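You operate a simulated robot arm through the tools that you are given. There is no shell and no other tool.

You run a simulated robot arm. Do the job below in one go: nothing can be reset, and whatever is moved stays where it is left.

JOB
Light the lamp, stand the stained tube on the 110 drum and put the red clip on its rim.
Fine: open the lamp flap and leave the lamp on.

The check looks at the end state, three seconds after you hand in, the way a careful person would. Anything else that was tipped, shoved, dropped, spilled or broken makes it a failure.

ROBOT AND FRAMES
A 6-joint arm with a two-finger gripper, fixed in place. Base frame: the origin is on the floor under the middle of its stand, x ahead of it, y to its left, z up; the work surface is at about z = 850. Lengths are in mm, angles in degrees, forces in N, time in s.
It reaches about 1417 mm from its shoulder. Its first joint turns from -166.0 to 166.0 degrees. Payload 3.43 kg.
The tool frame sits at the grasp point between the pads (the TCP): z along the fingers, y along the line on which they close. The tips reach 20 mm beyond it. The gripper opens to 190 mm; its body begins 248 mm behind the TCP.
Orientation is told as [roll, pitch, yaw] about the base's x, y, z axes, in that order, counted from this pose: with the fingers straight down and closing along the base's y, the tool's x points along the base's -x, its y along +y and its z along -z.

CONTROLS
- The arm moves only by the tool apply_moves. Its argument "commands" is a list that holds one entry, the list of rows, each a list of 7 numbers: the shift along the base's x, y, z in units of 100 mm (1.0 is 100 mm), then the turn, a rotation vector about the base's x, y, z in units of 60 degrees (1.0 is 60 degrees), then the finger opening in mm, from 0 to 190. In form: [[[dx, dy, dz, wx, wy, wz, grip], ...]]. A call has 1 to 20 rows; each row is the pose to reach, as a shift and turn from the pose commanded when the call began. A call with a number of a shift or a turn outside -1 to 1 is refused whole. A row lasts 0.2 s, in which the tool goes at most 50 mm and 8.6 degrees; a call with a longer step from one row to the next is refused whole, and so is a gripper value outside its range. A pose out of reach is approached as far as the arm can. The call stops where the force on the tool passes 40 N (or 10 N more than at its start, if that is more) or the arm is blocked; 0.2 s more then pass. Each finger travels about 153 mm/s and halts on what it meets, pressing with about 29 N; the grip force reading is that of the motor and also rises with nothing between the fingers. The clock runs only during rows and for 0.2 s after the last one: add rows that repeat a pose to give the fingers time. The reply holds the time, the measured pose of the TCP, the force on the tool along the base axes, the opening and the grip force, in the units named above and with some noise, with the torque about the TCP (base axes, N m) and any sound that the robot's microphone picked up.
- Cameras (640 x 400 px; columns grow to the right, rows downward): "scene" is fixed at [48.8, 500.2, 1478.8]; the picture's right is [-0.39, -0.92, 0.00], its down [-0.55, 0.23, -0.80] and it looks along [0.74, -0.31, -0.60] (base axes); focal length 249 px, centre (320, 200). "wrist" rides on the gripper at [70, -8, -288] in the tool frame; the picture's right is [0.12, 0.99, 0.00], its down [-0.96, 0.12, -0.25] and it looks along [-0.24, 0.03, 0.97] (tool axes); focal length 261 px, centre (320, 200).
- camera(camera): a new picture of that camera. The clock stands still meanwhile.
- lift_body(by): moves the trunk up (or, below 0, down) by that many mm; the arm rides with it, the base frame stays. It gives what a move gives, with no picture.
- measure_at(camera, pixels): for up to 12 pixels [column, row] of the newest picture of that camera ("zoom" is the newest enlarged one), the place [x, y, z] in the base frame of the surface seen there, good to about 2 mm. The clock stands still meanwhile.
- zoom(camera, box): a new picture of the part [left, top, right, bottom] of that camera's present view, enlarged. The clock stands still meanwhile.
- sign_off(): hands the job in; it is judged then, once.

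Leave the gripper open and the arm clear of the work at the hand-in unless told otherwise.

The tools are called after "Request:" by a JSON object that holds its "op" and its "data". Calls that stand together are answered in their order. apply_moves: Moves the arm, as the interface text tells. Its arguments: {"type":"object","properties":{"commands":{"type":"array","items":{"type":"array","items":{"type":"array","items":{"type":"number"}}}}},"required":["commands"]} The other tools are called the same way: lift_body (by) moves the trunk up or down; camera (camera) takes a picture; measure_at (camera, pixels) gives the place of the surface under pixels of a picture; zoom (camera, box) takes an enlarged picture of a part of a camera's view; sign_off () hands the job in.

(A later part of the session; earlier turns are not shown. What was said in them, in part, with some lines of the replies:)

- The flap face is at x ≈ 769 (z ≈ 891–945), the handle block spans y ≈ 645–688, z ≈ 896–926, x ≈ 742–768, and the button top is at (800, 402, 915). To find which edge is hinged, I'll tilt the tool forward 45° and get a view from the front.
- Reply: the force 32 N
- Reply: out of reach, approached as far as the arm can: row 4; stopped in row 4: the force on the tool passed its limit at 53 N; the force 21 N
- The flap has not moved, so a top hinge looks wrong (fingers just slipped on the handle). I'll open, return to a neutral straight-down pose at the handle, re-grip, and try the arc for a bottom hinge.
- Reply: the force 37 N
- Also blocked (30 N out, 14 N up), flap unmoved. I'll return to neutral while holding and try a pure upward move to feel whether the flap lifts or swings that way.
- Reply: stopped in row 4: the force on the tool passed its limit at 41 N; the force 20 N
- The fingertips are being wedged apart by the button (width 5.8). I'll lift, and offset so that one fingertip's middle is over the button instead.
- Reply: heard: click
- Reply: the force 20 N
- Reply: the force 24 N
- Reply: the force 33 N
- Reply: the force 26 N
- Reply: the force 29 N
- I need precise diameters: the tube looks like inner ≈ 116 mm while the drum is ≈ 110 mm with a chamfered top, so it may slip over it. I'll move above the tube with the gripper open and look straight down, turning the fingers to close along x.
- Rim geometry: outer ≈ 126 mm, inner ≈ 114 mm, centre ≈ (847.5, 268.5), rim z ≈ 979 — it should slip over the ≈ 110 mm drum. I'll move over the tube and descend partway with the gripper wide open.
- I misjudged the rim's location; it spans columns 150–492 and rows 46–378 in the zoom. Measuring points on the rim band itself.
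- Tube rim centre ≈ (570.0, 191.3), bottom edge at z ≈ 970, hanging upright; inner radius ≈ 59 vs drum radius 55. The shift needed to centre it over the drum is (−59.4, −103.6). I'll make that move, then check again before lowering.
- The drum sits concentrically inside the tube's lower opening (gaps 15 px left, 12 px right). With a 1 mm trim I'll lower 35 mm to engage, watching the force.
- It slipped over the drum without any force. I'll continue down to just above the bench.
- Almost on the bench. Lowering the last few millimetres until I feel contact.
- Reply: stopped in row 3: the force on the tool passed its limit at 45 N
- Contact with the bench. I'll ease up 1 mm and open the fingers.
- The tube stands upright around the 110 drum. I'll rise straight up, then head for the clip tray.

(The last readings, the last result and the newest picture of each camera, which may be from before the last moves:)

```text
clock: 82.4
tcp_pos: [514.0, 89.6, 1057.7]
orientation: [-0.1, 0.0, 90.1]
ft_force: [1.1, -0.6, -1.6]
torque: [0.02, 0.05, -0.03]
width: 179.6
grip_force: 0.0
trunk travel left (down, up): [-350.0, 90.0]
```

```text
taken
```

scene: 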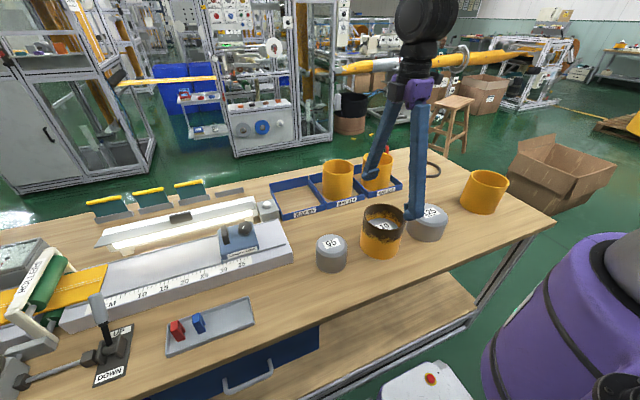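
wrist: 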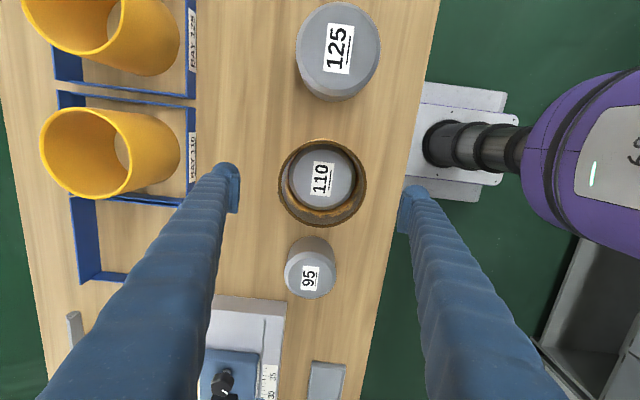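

I'll measure the placed tube's rim now (for later), and look at the clips in the scene.

Request:
{"op": "zoom", "data": {"camera": "wrist", "box": [270, 130, 375, 235]}}

Request:
{"op": "measure_at", "data": {"camera": "zoom", "pixels": [[160, 190], [180, 120], [240, 60], [320, 38], [400, 65], [460, 130], [478, 200], [455, 280], [400, 340], [320, 365], [235, 335], [175, 270]]}}

Request:
{"op": "zoom", "data": {"camera": "scene", "box": [150, 290, 270, 370]}}

```text
3.81 times, centred on (322, 182) of wrist
```

zoom: 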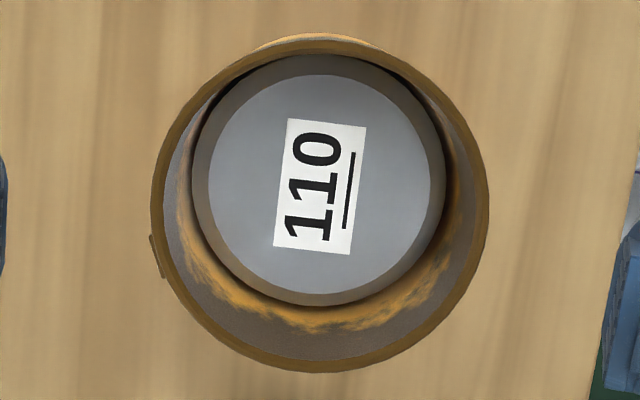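

```text
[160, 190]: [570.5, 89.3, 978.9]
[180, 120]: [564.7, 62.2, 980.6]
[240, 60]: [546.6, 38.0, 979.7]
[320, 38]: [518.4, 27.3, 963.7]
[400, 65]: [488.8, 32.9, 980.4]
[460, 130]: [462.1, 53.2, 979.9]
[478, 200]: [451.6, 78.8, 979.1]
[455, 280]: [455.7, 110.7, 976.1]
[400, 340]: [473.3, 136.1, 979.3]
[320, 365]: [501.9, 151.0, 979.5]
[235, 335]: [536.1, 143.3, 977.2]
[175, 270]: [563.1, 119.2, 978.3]
```

```text
5.00 times, centred on (210, 330) of scene
```

zoom: 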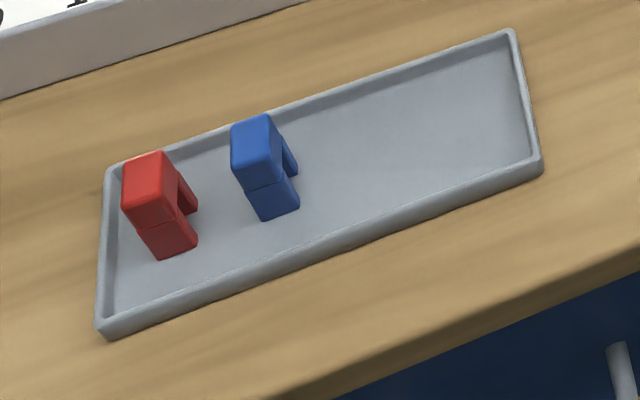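

Tube rim top is z ≈ 979, centre ≈ (511, 89.5). The clips are small arches standing in the tray. I'll travel over to the tray, turning the yaw back to 0, for a close look.

Request:
{"op": "apply_moves", "data": {"commands": [[[-0.05, 0.25, 0.1, 0, 0, -0.12, 150], [-0.1, 0.5, 0.2, 0, 0, -0.24, 120], [-0.1, 0.75, 0.2, 0, 0, -0.36, 100], [-0.1, 1.0, 0.2, 0, 0, -0.48, 100]]]}}

Request:
{"op": "apply_moves", "data": {"commands": [[[0, 0.25, 0, 0, 0, -0.12, 100], [0, 0.5, 0, 0, 0, -0.24, 100], [0, 0.75, 0, 0, 0, -0.36, 100], [0, 1.0, 0, 0, 0, -0.48, 100]]]}}

Request:
{"op": "apply_moves", "data": {"commands": [[[0, 0.25, 0, 0, 0, -0.135, 100], [0, 0.5, 0, 0, 0, -0.27, 100], [0, 0.75, 0, 0, 0, -0.405, 100], [0, 1.0, 0, 0, 0, -0.54, 100]]]}}

Request:
{"op": "apply_moves", "data": {"commands": [[[0, 0.3, 0, 0, 0, 0, 100], [0, 0.6, 0, 0, 0, 0, 100], [0, 1.0, 0, 0, 0, 0, 100]]]}}

Request:
{"op": "apply_moves", "data": {"commands": [[[0, 0.3, 0, 0, 0, 0, 100], [0, 0.6, 0, 0, 0, 0, 100], [0, 1.0, 0, 0, 0, 0, 100], [0, 1.0, 0, 0, 0, 0, 100]]]}}

Request:
{"op": "camera", "data": {"camera": "wrist"}}

```text
clock: 83.4
tcp_pos: [502.5, 192.0, 1081.0]
orientation: [-0.3, 0.0, 61.2]
ft_force: [0.7, -0.8, -0.3]
torque: [-0.05, 0.0, 0.04]
width: 100.1
grip_force: 0.1
trunk travel left (down, up): [-350.0, 90.0]
```

```text
clock: 84.4
tcp_pos: [500.2, 291.2, 1077.4]
orientation: [-0.3, 0.1, 32.3]
ft_force: [0.4, -0.2, 0.0]
torque: [-0.09, -0.01, 0.01]
width: 100.0
grip_force: 0.1
trunk travel left (down, up): [-350.0, 90.0]
```

```text
clock: 85.4
tcp_pos: [500.8, 393.5, 1077.1]
orientation: [-0.3, 0.2, -0.1]
ft_force: [0.0, 0.6, 0.0]
torque: [-0.09, 0.02, -0.02]
width: 99.9
grip_force: 0.0
trunk travel left (down, up): [-350.0, 90.0]
```

```text
clock: 86.2
tcp_pos: [501.9, 490.8, 1078.1]
orientation: [-0.3, 0.0, 0.0]
ft_force: [0.7, -0.2, 0.2]
torque: [0.02, 0.02, -0.03]
width: 99.9
grip_force: 0.0
trunk travel left (down, up): [-350.0, 90.0]
```

```text
clock: 87.2
tcp_pos: [500.8, 592.7, 1078.7]
orientation: [-0.4, 0.0, 0.1]
ft_force: [0.7, 0.8, 1.2]
torque: [-0.1, -0.03, 0.0]
width: 99.8
grip_force: 0.1
trunk travel left (down, up): [-350.0, 90.0]
```

```text
taken
```

wrist: 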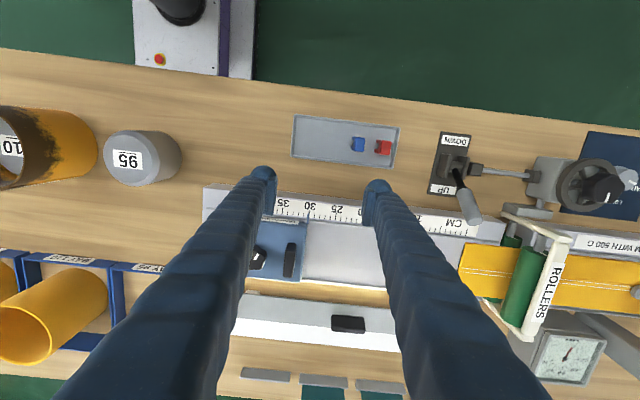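

The tray with the clips is at (345,142). I'll zoom closely on the clips.

Request:
{"op": "zoom", "data": {"camera": "wrist", "box": [335, 120, 405, 175]}}

Request:
{"op": "zoom", "data": {"camera": "scene", "box": [160, 305, 215, 350]}}

```text
7.27 times, centred on (370, 148) of wrist
```

zoom: 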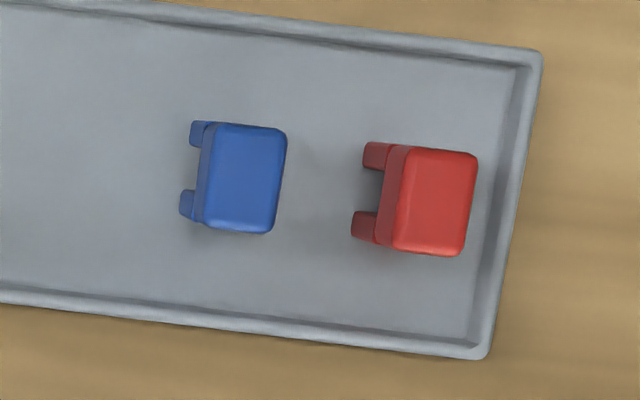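

```text
8.89 times, centred on (188, 328) of scene
```

zoom: 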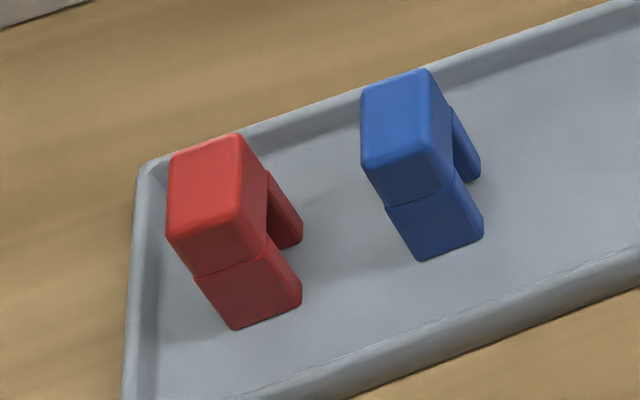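

The red clip is a block with two legs below, its slot running along y and its wall-gap (≈ 9 mm) facing along x — so it can straddle the tube wall at the front (−x) side of the rim without turning. I'll grip its block along x (yaw 90), clear of the blue clip. Moving above it with the gripper turned.

Request:
{"op": "apply_moves", "data": {"commands": [[[-0.1, 0.15, 0, 0, 0, 0.125, 100], [-0.2, 0.3, 0, 0, 0, 0.25, 100], [-0.3, 0.45, 0, 0, 0, 0.375, 100], [-0.4, 0.6, 0, 0, 0, 0.5, 100], [-0.5, 0.8, 0, 0, 0, 0.625, 100], [-0.6, 1.0, 0, 0, 0, 0.75, 100]]]}}

Request:
{"op": "apply_moves", "data": {"commands": [[[0, 0.02, 0, 0, 0, 0.125, 90], [0, 0.04, 0, 0, 0, 0.25, 80], [0, 0.06, 0, 0, 0, 0.375, 70], [0, 0.06, 0, 0, 0, 0.5, 70], [0, 0.06, 0, 0, 0, 0.625, 70], [0, 0.06, 0, 0, 0, 0.75, 70], [0, 0.06, 0, 0, 0, 0.75, 70]]]}}

Request:
{"op": "camera", "data": {"camera": "wrist"}}

Request:
{"op": "camera", "data": {"camera": "scene"}}

```text
clock: 88.6
tcp_pos: [440.8, 692.6, 1076.4]
orientation: [-0.3, 0.1, 45.1]
ft_force: [-0.5, -0.2, -0.2]
torque: [-0.02, -0.02, 0.02]
width: 99.9
grip_force: 0.1
trunk travel left (down, up): [-350.0, 90.0]
```

```text
clock: 90.2
tcp_pos: [441.1, 697.7, 1076.4]
orientation: [-0.2, 0.1, 90.2]
ft_force: [0.4, -0.9, 0.6]
torque: [0.02, 0.0, 0.01]
width: 70.1
grip_force: 0.0
trunk travel left (down, up): [-350.0, 90.0]
```

```text
taken
```

wrist: 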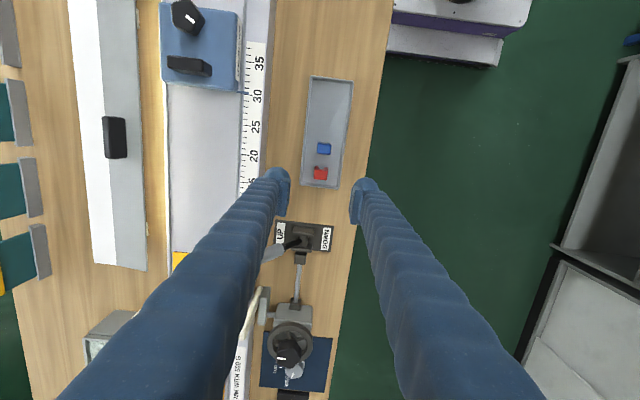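

```text
taken
```

scene: 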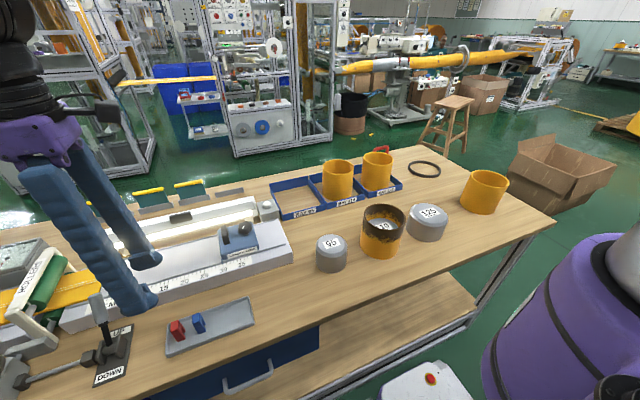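

The red clip is at (320,173) between the fingers. I'll zoom in and measure the clip, and the lever's height and place.

Request:
{"op": "zoom", "data": {"camera": "wrist", "box": [295, 135, 355, 195]}}

Request:
{"op": "measure_at", "data": {"camera": "zoom", "pixels": [[205, 225], [300, 218], [300, 280], [208, 285], [255, 250], [220, 200], [290, 195], [215, 215], [290, 212], [250, 290], [250, 222], [250, 205]]}}

Request:
{"op": "measure_at", "data": {"camera": "wrist", "pixels": [[268, 256], [276, 252], [285, 246], [292, 240], [300, 235], [300, 260], [330, 180], [345, 130], [290, 330]]}}

```text
6.67 times, centred on (325, 165) of wrist
```

zoom: 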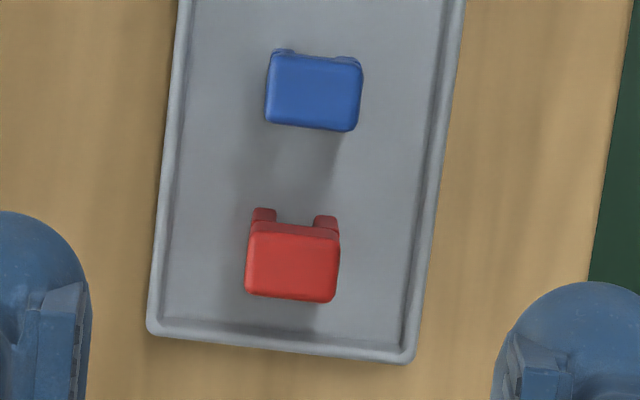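

```text
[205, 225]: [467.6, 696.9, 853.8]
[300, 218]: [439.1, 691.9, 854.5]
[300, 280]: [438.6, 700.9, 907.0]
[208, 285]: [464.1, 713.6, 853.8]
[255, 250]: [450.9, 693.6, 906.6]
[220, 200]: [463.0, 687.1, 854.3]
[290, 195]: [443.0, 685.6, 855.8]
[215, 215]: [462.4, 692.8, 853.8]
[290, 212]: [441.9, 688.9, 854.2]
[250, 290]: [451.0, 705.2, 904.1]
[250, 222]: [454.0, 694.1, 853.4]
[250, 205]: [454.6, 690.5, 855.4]
```

```text
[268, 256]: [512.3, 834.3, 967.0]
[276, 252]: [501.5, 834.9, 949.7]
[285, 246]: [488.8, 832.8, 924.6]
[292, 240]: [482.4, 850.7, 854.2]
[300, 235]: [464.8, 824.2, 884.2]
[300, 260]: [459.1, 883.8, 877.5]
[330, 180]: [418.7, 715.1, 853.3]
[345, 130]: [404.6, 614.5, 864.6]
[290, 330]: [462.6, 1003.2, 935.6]
```

Red clip block centre ≈ (441, 697.3), top z 907, about 25 mm wide in x; the lever is well away (y > 815). I'll lower with an opening of 60 mm to z ≈ 940 first.

Request:
{"op": "apply_moves", "data": {"commands": [[[0, 0, -0.3, 0, 0, 0, 65], [0, 0, -0.6, 0, 0, 0, 60], [0, 0, -1.0, 0, 0, 0, 60], [0, 0, -1.0, 0, 0, 0, 60]]]}}

Request:
{"op": "apply_moves", "data": {"commands": [[[0, 0, -0.2, 0, 0, 0, 60], [0, 0, -0.36, 0, 0, 0, 60], [0, 0, -0.36, 0, 0, 0, 60]]]}}

Request:
{"op": "zoom", "data": {"camera": "wrist", "box": [260, 130, 380, 230]}}

Request:
{"op": "zoom", "data": {"camera": "scene", "box": [100, 250, 250, 380]}}

```text
clock: 91.2
tcp_pos: [439.9, 697.0, 977.0]
orientation: [-0.2, 0.0, 90.2]
ft_force: [-0.3, 0.1, 0.6]
torque: [-0.03, -0.05, 0.04]
width: 60.0
grip_force: 0.1
trunk travel left (down, up): [-350.0, 90.0]
```

```text
clock: 92.0
tcp_pos: [441.6, 697.6, 939.9]
orientation: [-0.2, -0.1, 89.9]
ft_force: [-0.7, -0.1, -0.6]
torque: [0.01, 0.01, 0.01]
width: 60.0
grip_force: 0.0
trunk travel left (down, up): [-350.0, 90.0]
```

```text
4.00 times, centred on (320, 180) of wrist
```

zoom: 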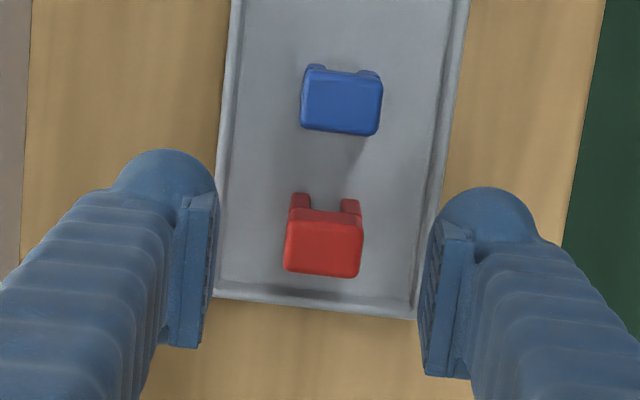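

```text
3.08 times, centred on (175, 315) of scene
```

zoom: 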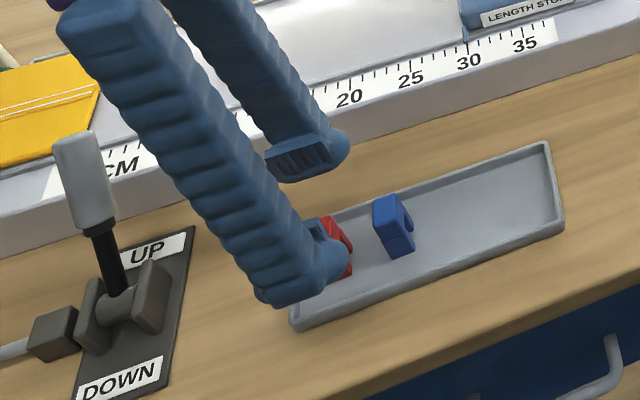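

The clip is centred within ~1 mm. Lower to z ≈ 899 and close on its block.

Request:
{"op": "apply_moves", "data": {"commands": [[[-0.012, 0.008, -0.15, 0, 0, 0, 60], [-0.012, 0.008, -0.3, 0, 0, 0, 55], [-0.012, 0.008, -0.41, 0, 0, 0, 50], [-0.012, 0.008, -0.41, 0, 0, 0, 50]]]}}

Request:
{"op": "zoom", "data": {"camera": "wrist", "box": [260, 130, 380, 230]}}

Request:
{"op": "zoom", "data": {"camera": "scene", "box": [120, 260, 240, 370]}}

```text
clock: 93.0
tcp_pos: [439.9, 697.2, 900.6]
orientation: [-0.3, 0.0, 90.2]
ft_force: [0.1, -0.3, 0.7]
torque: [0.0, -0.01, -0.01]
width: 50.0
grip_force: 0.1
trunk travel left (down, up): [-350.0, 90.0]
```

```text
4.00 times, centred on (320, 180) of wrist
```

zoom: 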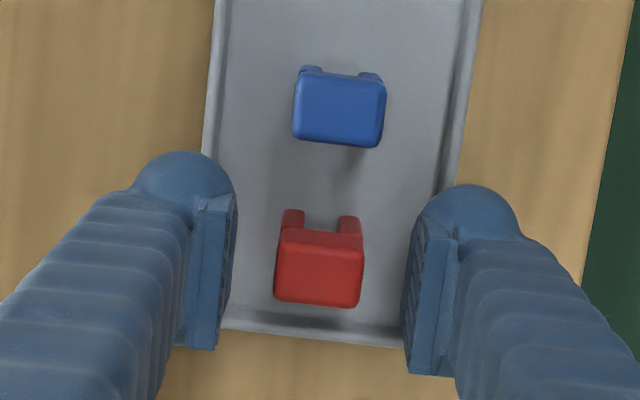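

```text
3.64 times, centred on (180, 315) of scene
```

zoom: 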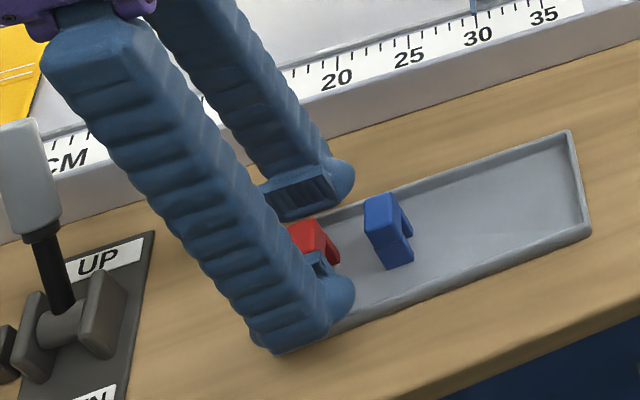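

Well centred. Closing gently on the clip's block.

Request:
{"op": "apply_moves", "data": {"commands": [[[0, 0, 0, 0, 0, 0, 40], [0, 0, 0, 0, 0, 0, 32], [0, 0, 0, 0, 0, 0, 27], [0, 0, 0, 0, 0, 0, 22], [0, 0, 0, 0, 0, 0, 16], [0, 0, 0, 0, 0, 0, 16]]]}}

Request:
{"op": "zoom", "data": {"camera": "wrist", "box": [260, 130, 380, 230]}}

```text
clock: 94.4
tcp_pos: [439.5, 698.9, 900.5]
orientation: [-0.2, 0.0, 90.0]
ft_force: [-0.5, -0.8, -0.2]
torque: [0.0, -0.01, -0.03]
width: 23.1
grip_force: 28.9
trunk travel left (down, up): [-350.0, 90.0]
```

```text
4.00 times, centred on (320, 180) of wrist
```

zoom: 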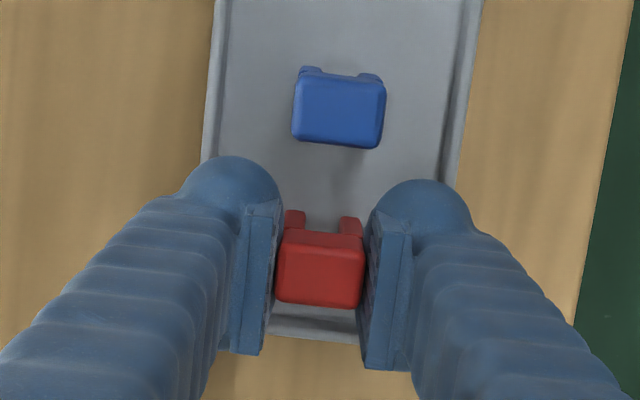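

Gripped at 23 mm. Lifting straight up.

Request:
{"op": "apply_moves", "data": {"commands": [[[0, 0, 0.1, 0, 0, 0, 16], [0, 0, 0.25, 0, 0, 0, 16], [0, 0, 0.5, 0, 0, 0, 16], [0, 0, 0.75, 0, 0, 0, 16], [0, 0, 1.0, 0, 0, 0, 16], [0, 0, 1.0, 0, 0, 0, 16]]]}}

Request:
{"op": "apply_moves", "data": {"commands": [[[0, -0.1, 0.3, 0, 0, 0, 16], [0, -0.3, 0.6, 0, 0, 0, 16], [0.1, -0.6, 0.9, 0, 0, 0, 16], [0.1, -1.0, 0.9, 0, 0, 0, 16], [0.1, -1.0, 0.9, 0, 0, 0, 16]]]}}

Request:
{"op": "camera", "data": {"camera": "wrist"}}

Request:
{"op": "camera", "data": {"camera": "scene"}}

```text
clock: 95.8
tcp_pos: [440.2, 697.0, 1000.0]
orientation: [-0.2, 0.0, 90.0]
ft_force: [0.2, -0.1, -0.5]
torque: [0.1, 0.02, 0.02]
width: 22.9
grip_force: 28.9
trunk travel left (down, up): [-350.0, 90.0]
```

```text
clock: 97.0
tcp_pos: [447.4, 596.4, 1089.3]
orientation: [-0.2, 0.0, 90.1]
ft_force: [0.0, 0.1, 0.4]
torque: [-0.03, -0.02, 0.02]
width: 22.8
grip_force: 29.8
trunk travel left (down, up): [-350.0, 90.0]
```

```text
taken
```

wrist: 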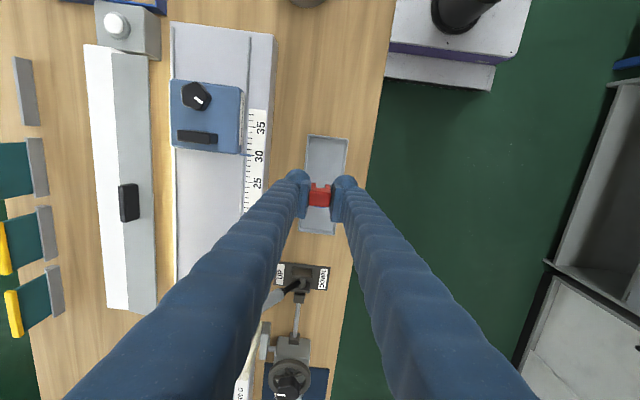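

```text
taken
```

scene: 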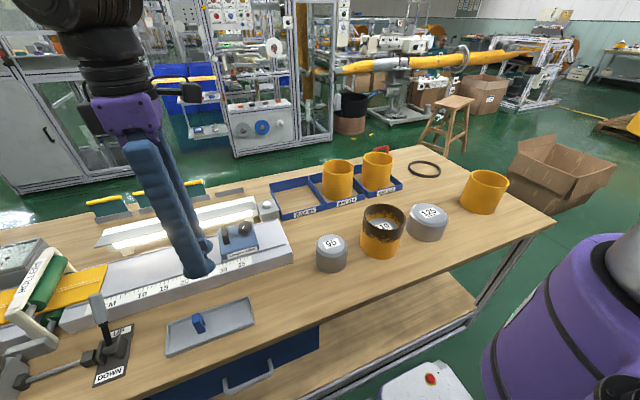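

The red clip is held, and the blue one remains in place. I'll carry it at z ≈ 1090 towards the tube.

Request:
{"op": "apply_moves", "data": {"commands": [[[0, -0.3, 0, 0, 0, 0, 16], [0, -0.6, 0, 0, 0, 0, 16], [0, -1.0, 0, 0, 0, 0, 16]]]}}

Request:
{"op": "apply_moves", "data": {"commands": [[[0, -0.3, 0, 0, 0, 0, 16], [0, -0.6, 0, 0, 0, 0, 16], [0, -1.0, 0, 0, 0, 0, 16]]]}}

Request:
{"op": "apply_moves", "data": {"commands": [[[0, -0.3, 0, 0, 0, 0, 16], [0, -0.6, 0, 0, 0, 0, 16], [0, -1.0, 0, 0, 0, 0, 16]]]}}

Request:
{"op": "apply_moves", "data": {"commands": [[[0, -0.3, 0, 0, 0, 0, 16], [0, -0.6, 0, 0, 0, 0, 16], [0, -1.0, 0, 0, 0, 0, 16]]]}}

Request:
{"op": "apply_moves", "data": {"commands": [[[0, -0.3, 0, 0, 0, 0, 16], [0, -0.6, 0, 0, 0, 0, 16], [0, -1.0, 0, 0, 0, 0, 16], [0, -1.0, 0, 0, 0, 0, 16]]]}}

Request:
{"op": "camera", "data": {"camera": "wrist"}}

Request:
{"op": "camera", "data": {"camera": "scene"}}

```text
clock: 97.8
tcp_pos: [448.7, 496.8, 1090.6]
orientation: [-0.3, 0.0, 90.0]
ft_force: [0.7, -0.2, 0.4]
torque: [0.01, 0.03, 0.01]
width: 23.1
grip_force: 29.2
trunk travel left (down, up): [-350.0, 90.0]
```

```text
clock: 98.6
tcp_pos: [449.2, 397.6, 1089.4]
orientation: [-0.2, 0.1, 90.0]
ft_force: [0.6, 0.3, -0.7]
torque: [-0.08, -0.01, 0.01]
width: 23.0
grip_force: 29.1
trunk travel left (down, up): [-350.0, 90.0]
```

```text
clock: 99.4
tcp_pos: [450.6, 298.3, 1090.5]
orientation: [-0.3, -0.1, 90.0]
ft_force: [-0.3, 0.3, 1.3]
torque: [-0.04, 0.0, -0.02]
width: 22.7
grip_force: 29.3
trunk travel left (down, up): [-350.0, 90.0]
```

```text
clock: 100.2
tcp_pos: [451.7, 197.9, 1090.4]
orientation: [-0.2, 0.0, 90.0]
ft_force: [0.6, 0.7, -0.1]
torque: [-0.05, 0.02, 0.03]
width: 23.1
grip_force: 29.5
trunk travel left (down, up): [-350.0, 90.0]
```

```text
clock: 101.2
tcp_pos: [449.6, 100.2, 1089.6]
orientation: [-0.1, 0.0, 90.1]
ft_force: [-0.1, -0.5, 0.4]
torque: [0.06, 0.01, 0.02]
width: 22.7
grip_force: 29.3
trunk travel left (down, up): [-350.0, 90.0]
```

```text
taken
```

wrist: 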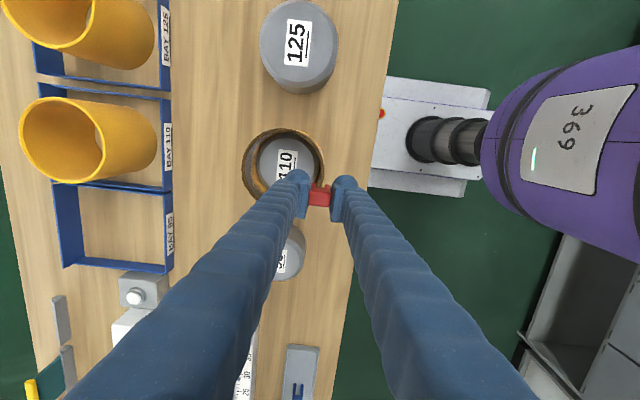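

```text
taken
```

scene: 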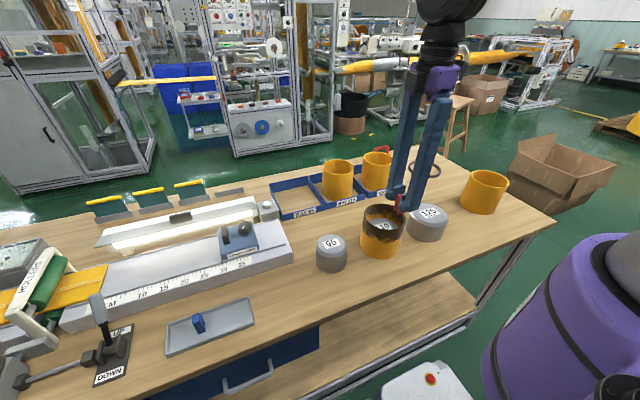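

Now near the tube. I'll zoom to measure the rim's front (−x) part and the clip's slot position.

Request:
{"op": "zoom", "data": {"camera": "wrist", "box": [240, 120, 360, 220]}}

Request:
{"op": "measure_at", "data": {"camera": "zoom", "pixels": [[330, 190], [322, 150], [300, 110], [270, 80], [230, 55], [180, 40], [120, 45], [70, 80], [30, 140], [20, 200], [40, 260], [318, 240]]}}

Request:
{"op": "measure_at", "data": {"camera": "zoom", "pixels": [[320, 270], [300, 270], [335, 272], [320, 290], [320, 250], [298, 245], [342, 250], [345, 190], [338, 190], [334, 200], [336, 210], [326, 170]]}}

```text
4.00 times, centred on (300, 170) of wrist
```

zoom: 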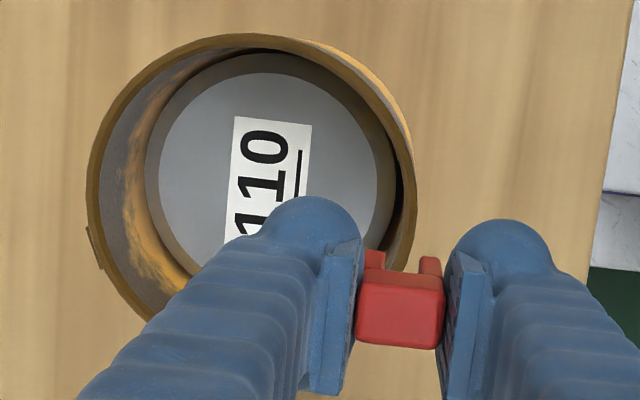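

```text
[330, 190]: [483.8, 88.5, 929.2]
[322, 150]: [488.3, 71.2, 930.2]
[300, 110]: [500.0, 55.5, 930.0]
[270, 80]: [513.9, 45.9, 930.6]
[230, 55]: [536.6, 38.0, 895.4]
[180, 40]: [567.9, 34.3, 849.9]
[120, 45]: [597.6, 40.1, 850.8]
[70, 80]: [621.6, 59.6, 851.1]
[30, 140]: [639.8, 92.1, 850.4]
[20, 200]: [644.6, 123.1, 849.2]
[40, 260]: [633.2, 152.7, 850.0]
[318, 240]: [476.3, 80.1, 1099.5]
```

```text
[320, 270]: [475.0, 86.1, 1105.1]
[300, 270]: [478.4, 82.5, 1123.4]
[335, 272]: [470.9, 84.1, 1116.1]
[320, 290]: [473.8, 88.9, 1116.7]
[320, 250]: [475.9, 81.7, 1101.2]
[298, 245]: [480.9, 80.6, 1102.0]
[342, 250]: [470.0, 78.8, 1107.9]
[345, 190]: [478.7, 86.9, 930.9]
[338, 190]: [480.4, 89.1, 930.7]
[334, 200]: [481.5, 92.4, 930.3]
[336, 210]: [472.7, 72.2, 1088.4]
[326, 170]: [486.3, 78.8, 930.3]
```

My pixel picks were off; the rim is at columns 90–415 and the clip at (400,310) in this zoom. Measuring again.

Request:
{"op": "measure_at", "data": {"camera": "zoom", "pixels": [[395, 120], [405, 150], [411, 185], [411, 215], [406, 245], [380, 90], [330, 52], [250, 40], [170, 68], [112, 130], [93, 195], [105, 260]]}}

Request:
{"op": "measure_at", "data": {"camera": "zoom", "pixels": [[400, 310], [365, 310], [438, 318], [375, 260], [430, 265], [402, 262], [400, 340], [400, 290], [370, 285], [435, 290], [402, 275], [360, 340]]}}

```text
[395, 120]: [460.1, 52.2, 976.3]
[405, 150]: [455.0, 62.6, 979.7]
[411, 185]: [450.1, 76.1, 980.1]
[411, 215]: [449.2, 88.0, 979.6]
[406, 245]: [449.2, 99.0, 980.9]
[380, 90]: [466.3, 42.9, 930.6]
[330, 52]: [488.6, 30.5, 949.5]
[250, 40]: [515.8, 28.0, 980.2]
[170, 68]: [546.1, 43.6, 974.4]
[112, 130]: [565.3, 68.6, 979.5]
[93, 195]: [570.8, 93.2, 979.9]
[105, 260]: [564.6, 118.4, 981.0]
```

```text
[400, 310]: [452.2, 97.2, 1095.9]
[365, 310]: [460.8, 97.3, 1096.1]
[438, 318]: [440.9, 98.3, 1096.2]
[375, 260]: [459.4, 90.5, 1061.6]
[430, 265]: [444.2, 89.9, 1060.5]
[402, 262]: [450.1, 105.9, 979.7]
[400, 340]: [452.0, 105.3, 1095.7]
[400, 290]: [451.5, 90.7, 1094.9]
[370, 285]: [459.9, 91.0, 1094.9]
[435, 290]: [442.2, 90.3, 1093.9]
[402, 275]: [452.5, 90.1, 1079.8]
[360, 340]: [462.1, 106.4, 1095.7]
```

Rim wall middle at the front is x ≈ 449.6 (y ≈ 89.5), top z 980; the clip's slot centre is x ≈ 451.8, y ≈ 99, slot ≈ 10.8 mm wide. I'll shift by (−2.2, −9.5) and lower to ~10 mm above the rim, then verify.

Request:
{"op": "apply_moves", "data": {"commands": [[[-0.022, -0.095, 0, 0, 0, 0, 16], [-0.022, -0.095, -0.2, 0, 0, 0, 16], [-0.022, -0.095, -0.4, 0, 0, 0, 16], [-0.022, -0.095, -0.5, 0, 0, 0, 16], [-0.022, -0.095, -0.5, 0, 0, 0, 16]]]}}

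Request:
{"op": "zoom", "data": {"camera": "wrist", "box": [270, 140, 370, 220]}}

Request:
{"op": "zoom", "data": {"camera": "scene", "box": [350, 170, 440, 250]}}

```text
clock: 102.4
tcp_pos: [447.2, 89.5, 1040.5]
orientation: [-0.3, 0.0, 89.9]
ft_force: [-0.4, -0.3, -1.3]
torque: [0.01, -0.04, 0.02]
width: 23.0
grip_force: 28.7
trunk travel left (down, up): [-350.0, 90.0]
```

```text
5.00 times, centred on (320, 180) of wrist
```

zoom: 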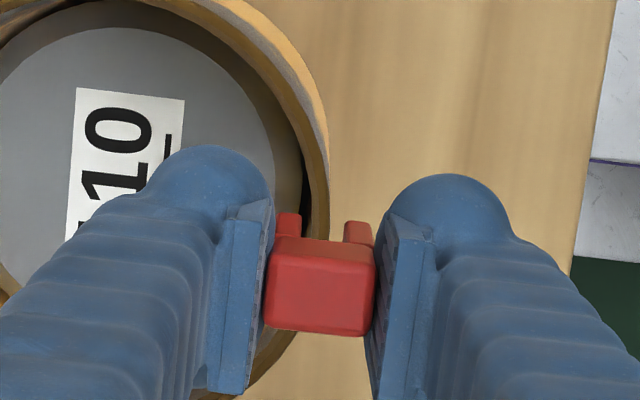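

```text
5.00 times, centred on (395, 210) of scene
```

zoom: 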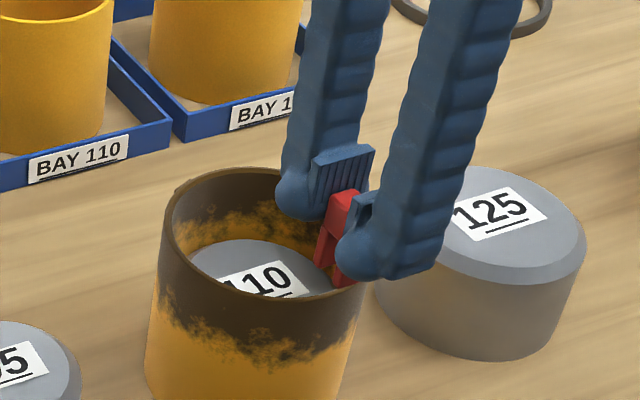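

The rim passes under the slot. I'll measure legs and rim here to check the alignment precisely.

Request:
{"op": "measure_at", "data": {"camera": "zoom", "pixels": [[290, 225], [358, 230], [281, 222], [300, 222], [348, 228], [369, 232], [310, 222], [318, 222], [324, 222], [328, 215], [322, 180], [314, 232]]}}

Request:
{"op": "measure_at", "data": {"camera": "zoom", "pixels": [[327, 190], [323, 190], [318, 190], [313, 190], [309, 190], [326, 210], [321, 210], [316, 210], [312, 210], [321, 170], [316, 170], [310, 170]]}}

```text
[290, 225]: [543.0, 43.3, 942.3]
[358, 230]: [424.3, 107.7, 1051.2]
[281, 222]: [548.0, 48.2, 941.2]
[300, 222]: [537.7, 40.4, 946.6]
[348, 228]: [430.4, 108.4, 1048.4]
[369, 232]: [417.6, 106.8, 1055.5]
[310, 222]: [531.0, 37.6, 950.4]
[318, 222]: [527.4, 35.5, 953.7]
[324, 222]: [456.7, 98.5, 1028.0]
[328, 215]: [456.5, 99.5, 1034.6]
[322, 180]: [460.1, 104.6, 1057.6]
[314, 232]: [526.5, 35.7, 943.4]
```

```text
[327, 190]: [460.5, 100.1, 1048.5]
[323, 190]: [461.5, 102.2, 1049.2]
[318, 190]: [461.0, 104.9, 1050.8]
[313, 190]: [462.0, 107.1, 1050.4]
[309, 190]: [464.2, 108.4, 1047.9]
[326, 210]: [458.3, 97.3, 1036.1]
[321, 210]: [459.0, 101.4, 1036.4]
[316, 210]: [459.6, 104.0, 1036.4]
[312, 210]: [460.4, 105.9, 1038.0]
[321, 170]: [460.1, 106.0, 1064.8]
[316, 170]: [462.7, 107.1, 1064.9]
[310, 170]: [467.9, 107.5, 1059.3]
```

Those were read from the scene zoom by mistake. I'll take a fresh wrist zoom and measure in it.

Request:
{"op": "zoom", "data": {"camera": "wrist", "box": [295, 150, 355, 210]}}

Request:
{"op": "measure_at", "data": {"camera": "zoom", "pixels": [[275, 245], [365, 255], [265, 240], [290, 240], [350, 250], [378, 250], [325, 150], [318, 150], [310, 150], [325, 220], [318, 220], [310, 220]]}}

Request:
{"op": "measure_at", "data": {"camera": "zoom", "pixels": [[331, 200], [327, 200], [322, 200], [317, 200], [312, 200], [307, 200], [302, 200], [297, 200], [320, 260], [320, 300], [320, 275], [320, 268]]}}

```text
6.67 times, centred on (325, 180) of wrist
```

zoom: 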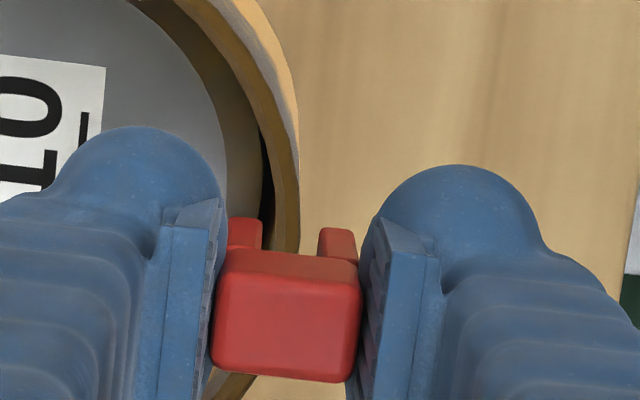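

```text
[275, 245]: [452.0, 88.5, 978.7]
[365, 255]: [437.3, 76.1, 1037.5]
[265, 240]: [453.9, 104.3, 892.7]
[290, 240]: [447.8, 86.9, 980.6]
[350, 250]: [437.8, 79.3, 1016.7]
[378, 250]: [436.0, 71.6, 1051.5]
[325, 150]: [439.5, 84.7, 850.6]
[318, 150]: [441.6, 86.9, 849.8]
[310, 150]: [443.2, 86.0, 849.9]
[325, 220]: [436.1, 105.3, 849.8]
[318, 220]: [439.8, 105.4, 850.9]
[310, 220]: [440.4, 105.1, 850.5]
```

```text
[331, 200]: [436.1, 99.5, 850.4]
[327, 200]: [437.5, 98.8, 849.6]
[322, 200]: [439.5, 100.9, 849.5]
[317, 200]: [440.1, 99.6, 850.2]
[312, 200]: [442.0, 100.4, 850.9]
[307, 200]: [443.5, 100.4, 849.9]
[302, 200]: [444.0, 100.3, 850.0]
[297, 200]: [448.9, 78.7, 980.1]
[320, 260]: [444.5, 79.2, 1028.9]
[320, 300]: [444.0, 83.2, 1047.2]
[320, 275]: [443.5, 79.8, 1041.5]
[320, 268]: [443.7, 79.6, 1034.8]
```

The wall (x 446.6–452.3) lies inside the slot (x 443.7–454.1) with ≈ 2–3 mm on each side. Lowering slowly onto the rim, watching the force.

Request:
{"op": "apply_moves", "data": {"commands": [[[0.003, 0, -0.06, 0, 0, 0, 16], [0.003, 0, -0.12, 0, 0, 0, 16], [0.003, 0, -0.16, 0, 0, 0, 16], [0.003, 0, -0.2, 0, 0, 0, 16], [0.003, 0, -0.24, 0, 0, 0, 16], [0.003, 0, -0.28, 0, 0, 0, 16], [0.003, 0, -0.28, 0, 0, 0, 16]]]}}

Request:
{"op": "zoom", "data": {"camera": "wrist", "box": [270, 140, 370, 220]}}

Request:
{"op": "zoom", "data": {"camera": "scene", "box": [350, 170, 440, 250]}}

```text
clock: 104.0
tcp_pos: [447.9, 89.1, 1014.3]
orientation: [-0.2, 0.0, 90.0]
ft_force: [-0.3, 0.4, -0.4]
torque: [0.01, 0.0, 0.01]
width: 22.9
grip_force: 29.3
trunk travel left (down, up): [-350.0, 90.0]
```

```text
5.00 times, centred on (320, 180) of wrist
```

zoom: 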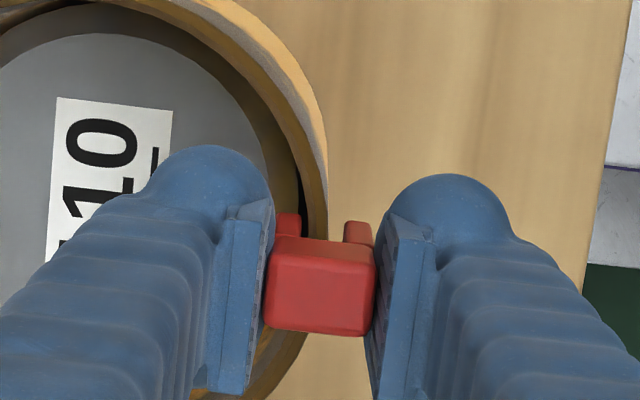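

```text
5.00 times, centred on (395, 210) of scene
```

zoom: 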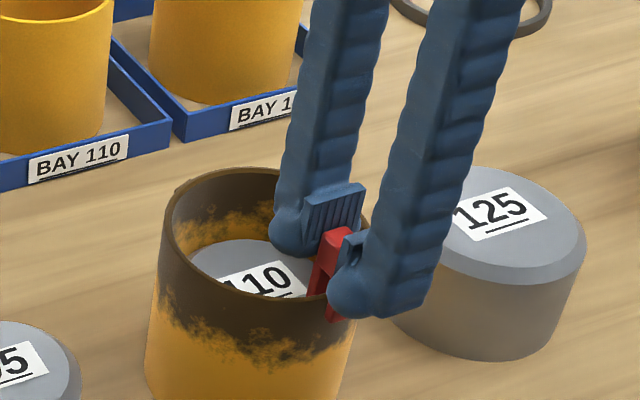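

The legs straddle the wall with no contact force. Continue down in 2–3 mm steps until the block meets the rim.

Request:
{"op": "apply_moves", "data": {"commands": [[[0, 0, -0.04, 0, 0, 0, 16], [0, 0, -0.07, 0, 0, 0, 16], [0, 0, -0.1, 0, 0, 0, 16], [0, 0, -0.12, 0, 0, 0, 16], [0, 0, -0.14, 0, 0, 0, 16]]]}}

Request:
{"op": "zoom", "data": {"camera": "scene", "box": [350, 170, 440, 250]}}

Request:
{"op": "zoom", "data": {"camera": "wrist", "box": [270, 140, 370, 220]}}

```text
clock: 105.2
tcp_pos: [448.6, 88.9, 1000.0]
orientation: [-0.1, 0.0, 90.0]
ft_force: [0.1, -0.5, -0.5]
torque: [-0.02, 0.01, -0.02]
width: 22.7
grip_force: 28.8
trunk travel left (down, up): [-350.0, 90.0]
```

```text
5.00 times, centred on (395, 210) of scene
```

zoom: 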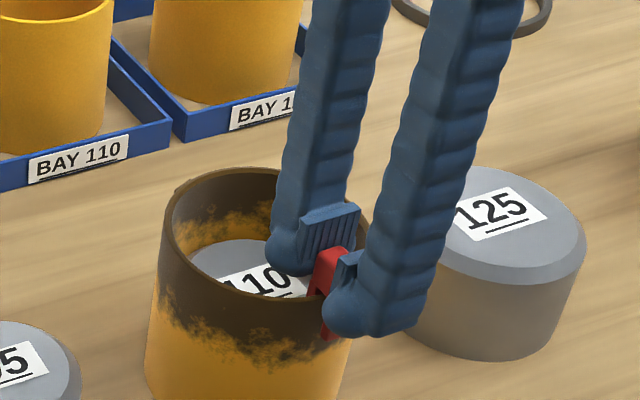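

```text
5.00 times, centred on (320, 180) of wrist
```

zoom: 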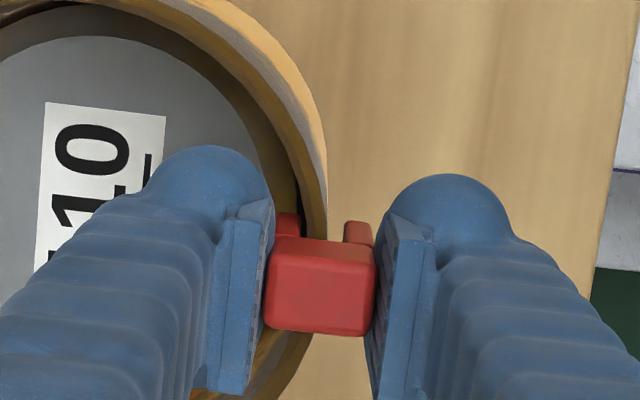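

Still no contact. Another 4 mm in small steps.

Request:
{"op": "apply_moves", "data": {"commands": [[[0, 0, -0.015, 0, 0, 0, 16], [0, 0, -0.03, 0, 0, 0, 16], [0, 0, -0.04, 0, 0, 0, 16]]]}}

```text
clock: 106.0
tcp_pos: [449.1, 89.2, 996.2]
orientation: [-0.4, -0.1, 90.1]
ft_force: [-1.8, 1.3, 27.3]
torque: [0.07, -0.05, 0.02]
width: 23.2
grip_force: 29.3
trunk travel left (down, up): [-350.0, 90.0]
```

Contact: the block sits on the rim (27 N). I'll ease up slightly and open the fingers.

Request:
{"op": "apply_moves", "data": {"commands": [[[0, 0, 0.02, 0, 0, 0, 16], [0, 0, 0.02, 0, 0, 0, 24], [0, 0, 0.02, 0, 0, 0, 30], [0, 0, 0.02, 0, 0, 0, 40], [0, 0, 0.02, 0, 0, 0, 46], [0, 0, 0.02, 0, 0, 0, 46]]]}}

Request:
{"op": "zoom", "data": {"camera": "scene", "box": [350, 170, 440, 250]}}

Request:
{"op": "zoom", "data": {"camera": "wrist", "box": [270, 140, 370, 220]}}

```text
clock: 107.4
tcp_pos: [448.6, 88.4, 997.5]
orientation: [-0.2, 0.0, 90.0]
ft_force: [0.7, 0.4, 0.3]
torque: [-0.04, -0.01, -0.01]
width: 46.0
grip_force: 0.1
trunk travel left (down, up): [-350.0, 90.0]
```

```text
5.00 times, centred on (395, 210) of scene
```

zoom: 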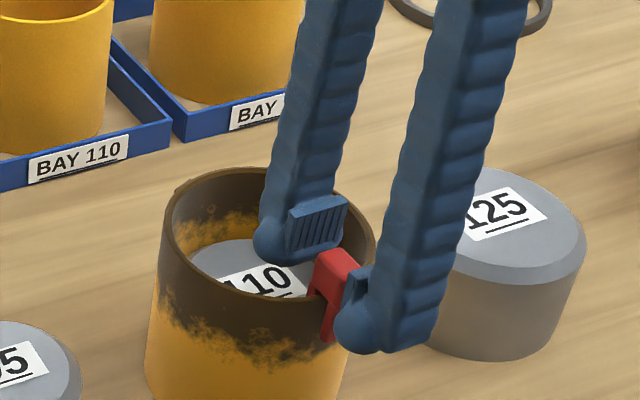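

```text
5.00 times, centred on (320, 180) of wrist
```

zoom: 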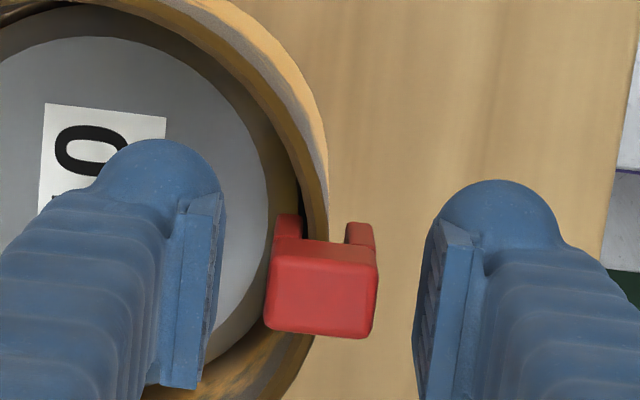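

The clip sits on the rim on its own. I'll rise straight up, clear of it, and inspect.

Request:
{"op": "apply_moves", "data": {"commands": [[[0, 0, 0.1, 0, 0, 0, 50], [0, 0, 0.3, 0, 0, 0, 60], [0, 0, 0.6, 0, 0, 0, 60], [0, 0, 1.0, 0, 0, 0, 60], [0, 0, 1.0, 0, 0, 0, 60]]]}}

Request:
{"op": "camera", "data": {"camera": "scene"}}

Request:
{"op": "zoom", "data": {"camera": "scene", "box": [345, 185, 435, 275]}}

Request:
{"op": "camera", "data": {"camera": "wrist"}}

```text
clock: 108.6
tcp_pos: [449.9, 86.6, 1097.2]
orientation: [-0.3, 0.0, 90.2]
ft_force: [1.0, -0.4, -0.2]
torque: [-0.03, 0.06, -0.02]
width: 60.2
grip_force: 0.1
trunk travel left (down, up): [-350.0, 90.0]
```

```text
taken
```

scene: 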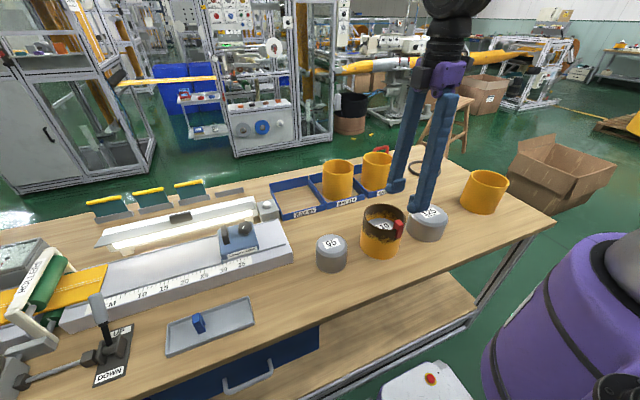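

```text
4.44 times, centred on (390, 230) of scene
```

zoom: 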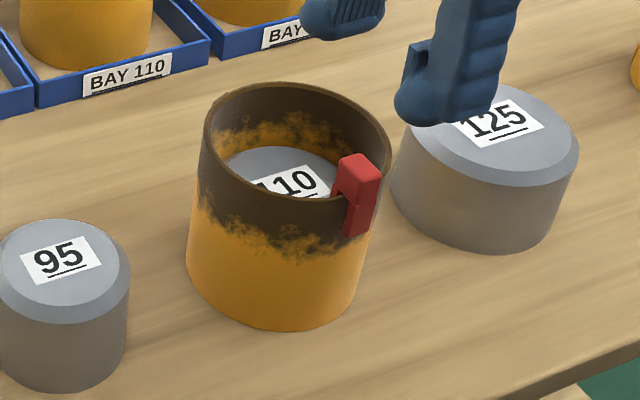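

```text
taken
```

wrist: 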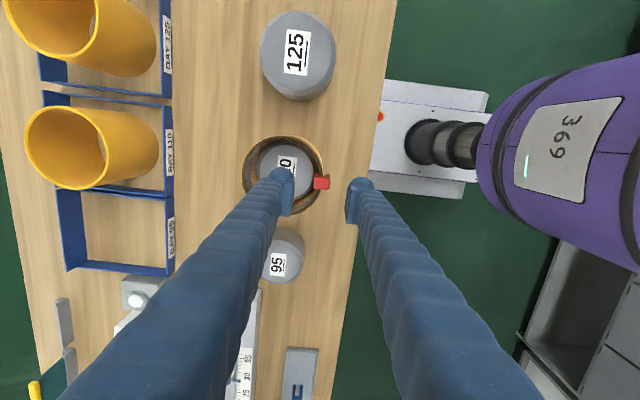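

The red clip sits on the stained tube's rim around the 110 drum. Now I'll check the lamp and the rest of the bench, then move the arm clear.

Request:
{"op": "apply_moves", "data": {"commands": [[[0, 0, 0.3, 0, 0, 0, 100], [0, 0, 0.6, 0, 0, 0, 150], [0, 0, 1.0, 0, 0, 0, 190], [0, 0, 1.0, 0, 0, 0, 190]]]}}

Request:
{"op": "apply_moves", "data": {"commands": [[[0, 0, 0.3, 0, 0, 0, 190], [0, 0, 0.6, 0, 0, 0, 190], [0, 0, 1.0, 0, 0, 0, 190], [0, 0, 1.0, 0, 0, 0, 190]]]}}

Request:
{"op": "camera", "data": {"camera": "scene"}}

Request:
{"op": "zoom", "data": {"camera": "scene", "box": [80, 180, 300, 300]}}

Request:
{"op": "zoom", "data": {"camera": "scene", "box": [260, 140, 520, 290]}}

Request:
{"op": "zoom", "data": {"camera": "scene", "box": [0, 230, 270, 400]}}

```text
clock: 109.6
tcp_pos: [450.5, 85.4, 1196.4]
orientation: [-0.1, 0.0, 90.0]
ft_force: [-0.8, -0.1, -1.1]
torque: [0.04, 0.06, 0.0]
width: 190.2
grip_force: 0.1
trunk travel left (down, up): [-350.0, 90.0]
```

```text
clock: 110.8
tcp_pos: [440.7, 79.5, 1252.2]
orientation: [5.7, 1.3, 89.0]
ft_force: [0.7, -0.8, -0.3]
torque: [0.0, 0.16, 0.0]
width: 190.1
grip_force: 0.0
trunk travel left (down, up): [-350.0, 90.0]
stopped in row 4: the arm was blocked; the commanded pose is now the measured one
```

```text
taken
```

scene: 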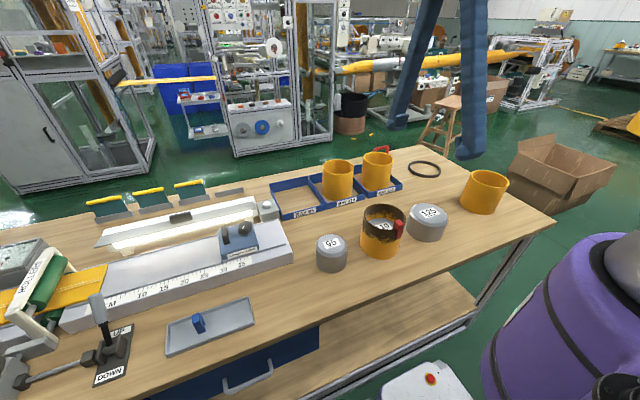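

```text
2.91 times, centred on (190, 240) of scene
```

zoom: 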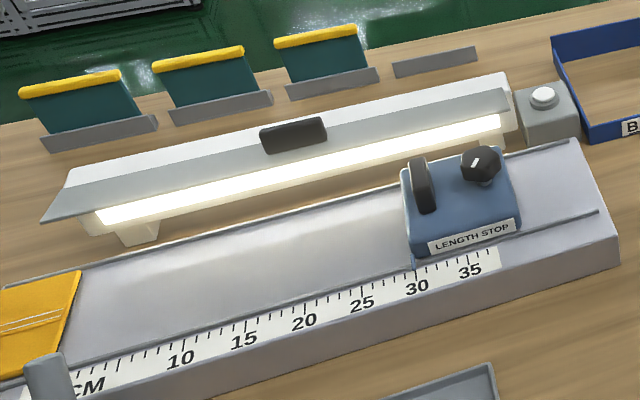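

```text
2.46 times, centred on (390, 215) of scene
```

zoom: 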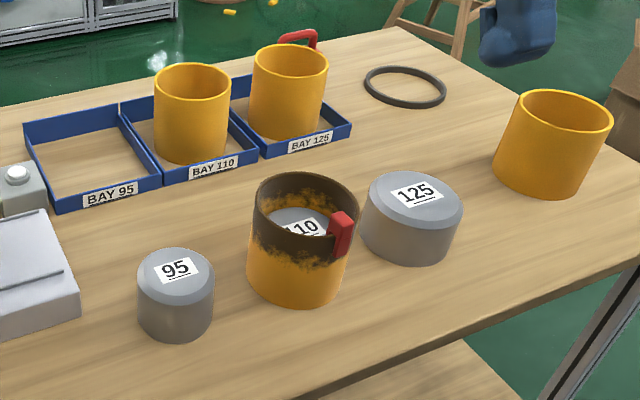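

```text
2.35 times, centred on (135, 315) of scene
```

zoom: 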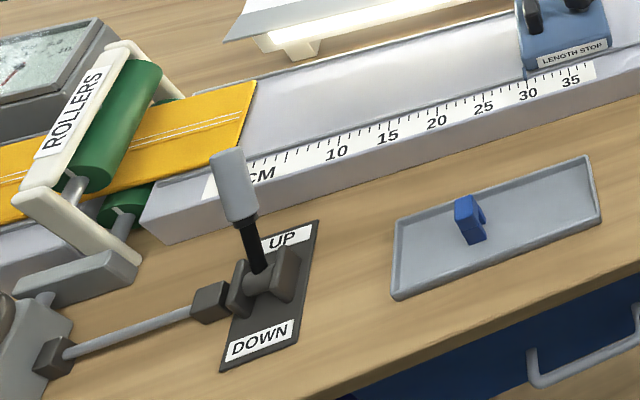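

Everything looks right: the flap is open with the lamp shining, the tube is on the 110 drum with the red clip on its rim, and other items are unmoved. The last rise hit the arm's own limit at z ≈ 1252, so I'll settle it slightly lower and further forward, wait, and check once more.

Request:
{"op": "apply_moves", "data": {"commands": [[[0.2, 0.1, -0.1, 0, 0, 0, 190], [0.4, 0.2, -0.2, 0, 0, 0, 190], [0.6, 0.3, -0.2, 0, 0, 0, 190], [0.6, 0.3, -0.2, 0, 0, 0, 190], [0.6, 0.3, -0.2, 0, 0, 0, 190], [0.6, 0.3, -0.2, 0, 0, 0, 190], [0.6, 0.3, -0.2, 0, 0, 0, 190], [0.6, 0.3, -0.2, 0, 0, 0, 190], [0.6, 0.3, -0.2, 0, 0, 0, 190], [0.6, 0.3, -0.2, 0, 0, 0, 190]]]}}

Request:
{"op": "camera", "data": {"camera": "scene"}}

Request:
{"op": "measure_at", "data": {"camera": "scene", "pixels": [[120, 236], [150, 229], [130, 240], [220, 212], [398, 224], [380, 250], [381, 210]]}}

Request:
{"op": "zoom", "data": {"camera": "scene", "box": [345, 185, 435, 275]}}

```text
clock: 113.0
tcp_pos: [500.2, 110.8, 1237.1]
orientation: [4.9, 1.2, 89.3]
ft_force: [0.0, 0.2, -0.7]
torque: [-0.01, 0.01, 0.01]
width: 190.2
grip_force: 0.1
trunk travel left (down, up): [-350.0, 90.0]
```

```text
taken
```

scene: 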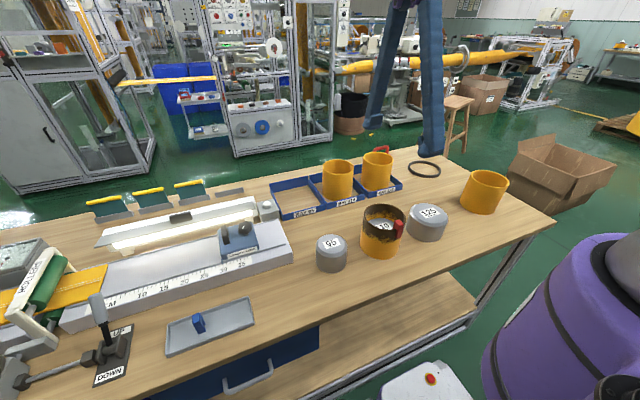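

```text
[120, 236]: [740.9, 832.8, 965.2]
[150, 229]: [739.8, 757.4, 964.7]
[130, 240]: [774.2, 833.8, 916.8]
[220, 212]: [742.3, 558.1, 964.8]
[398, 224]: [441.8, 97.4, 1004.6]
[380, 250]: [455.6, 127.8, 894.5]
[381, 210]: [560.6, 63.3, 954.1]
```

```text
4.44 times, centred on (390, 230) of scene
```

zoom: 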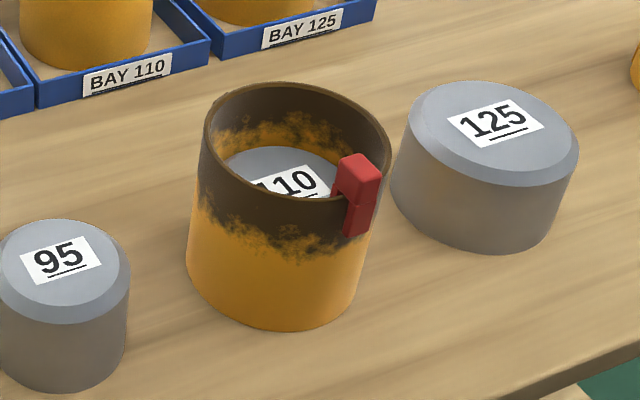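

All is steady: the flap stays open (its face at z ≈ 965, unchanged since I released it), the lamp is lit, the stained tube stands around the 110 drum with the red clip on its rim, and the gripper is open and clear. Handing in.

Request:
{"op": "sign_off", "data": {}}

```text
The job is handed in.
```

I've handed the job in. My last look, before the three-second check, showed this:

- **Lamp:** it is on, and its flap stands open at about 100° and holds there by itself.
- **Tube:** the stained tube stands upright over the 110 drum. It is wider inside (about 117 mm) than the drum (about 110 mm), so it slipped down around the drum and rests on the bench, not on top of the drum.
- **Clip:** the red clip sits on the front of the tube's rim, with one leg inside the wall and one outside.
- **Everything else:** the blue clip, the other drums and tubes, the lever and the gauge plate look unmoved. The gripper is open and the arm is clear of the work.

Getting the flap open took several tries. I first pulled on the handle with up to about 53 N before working out that the flap hinges along its top edge. I saw no damage afterwards.
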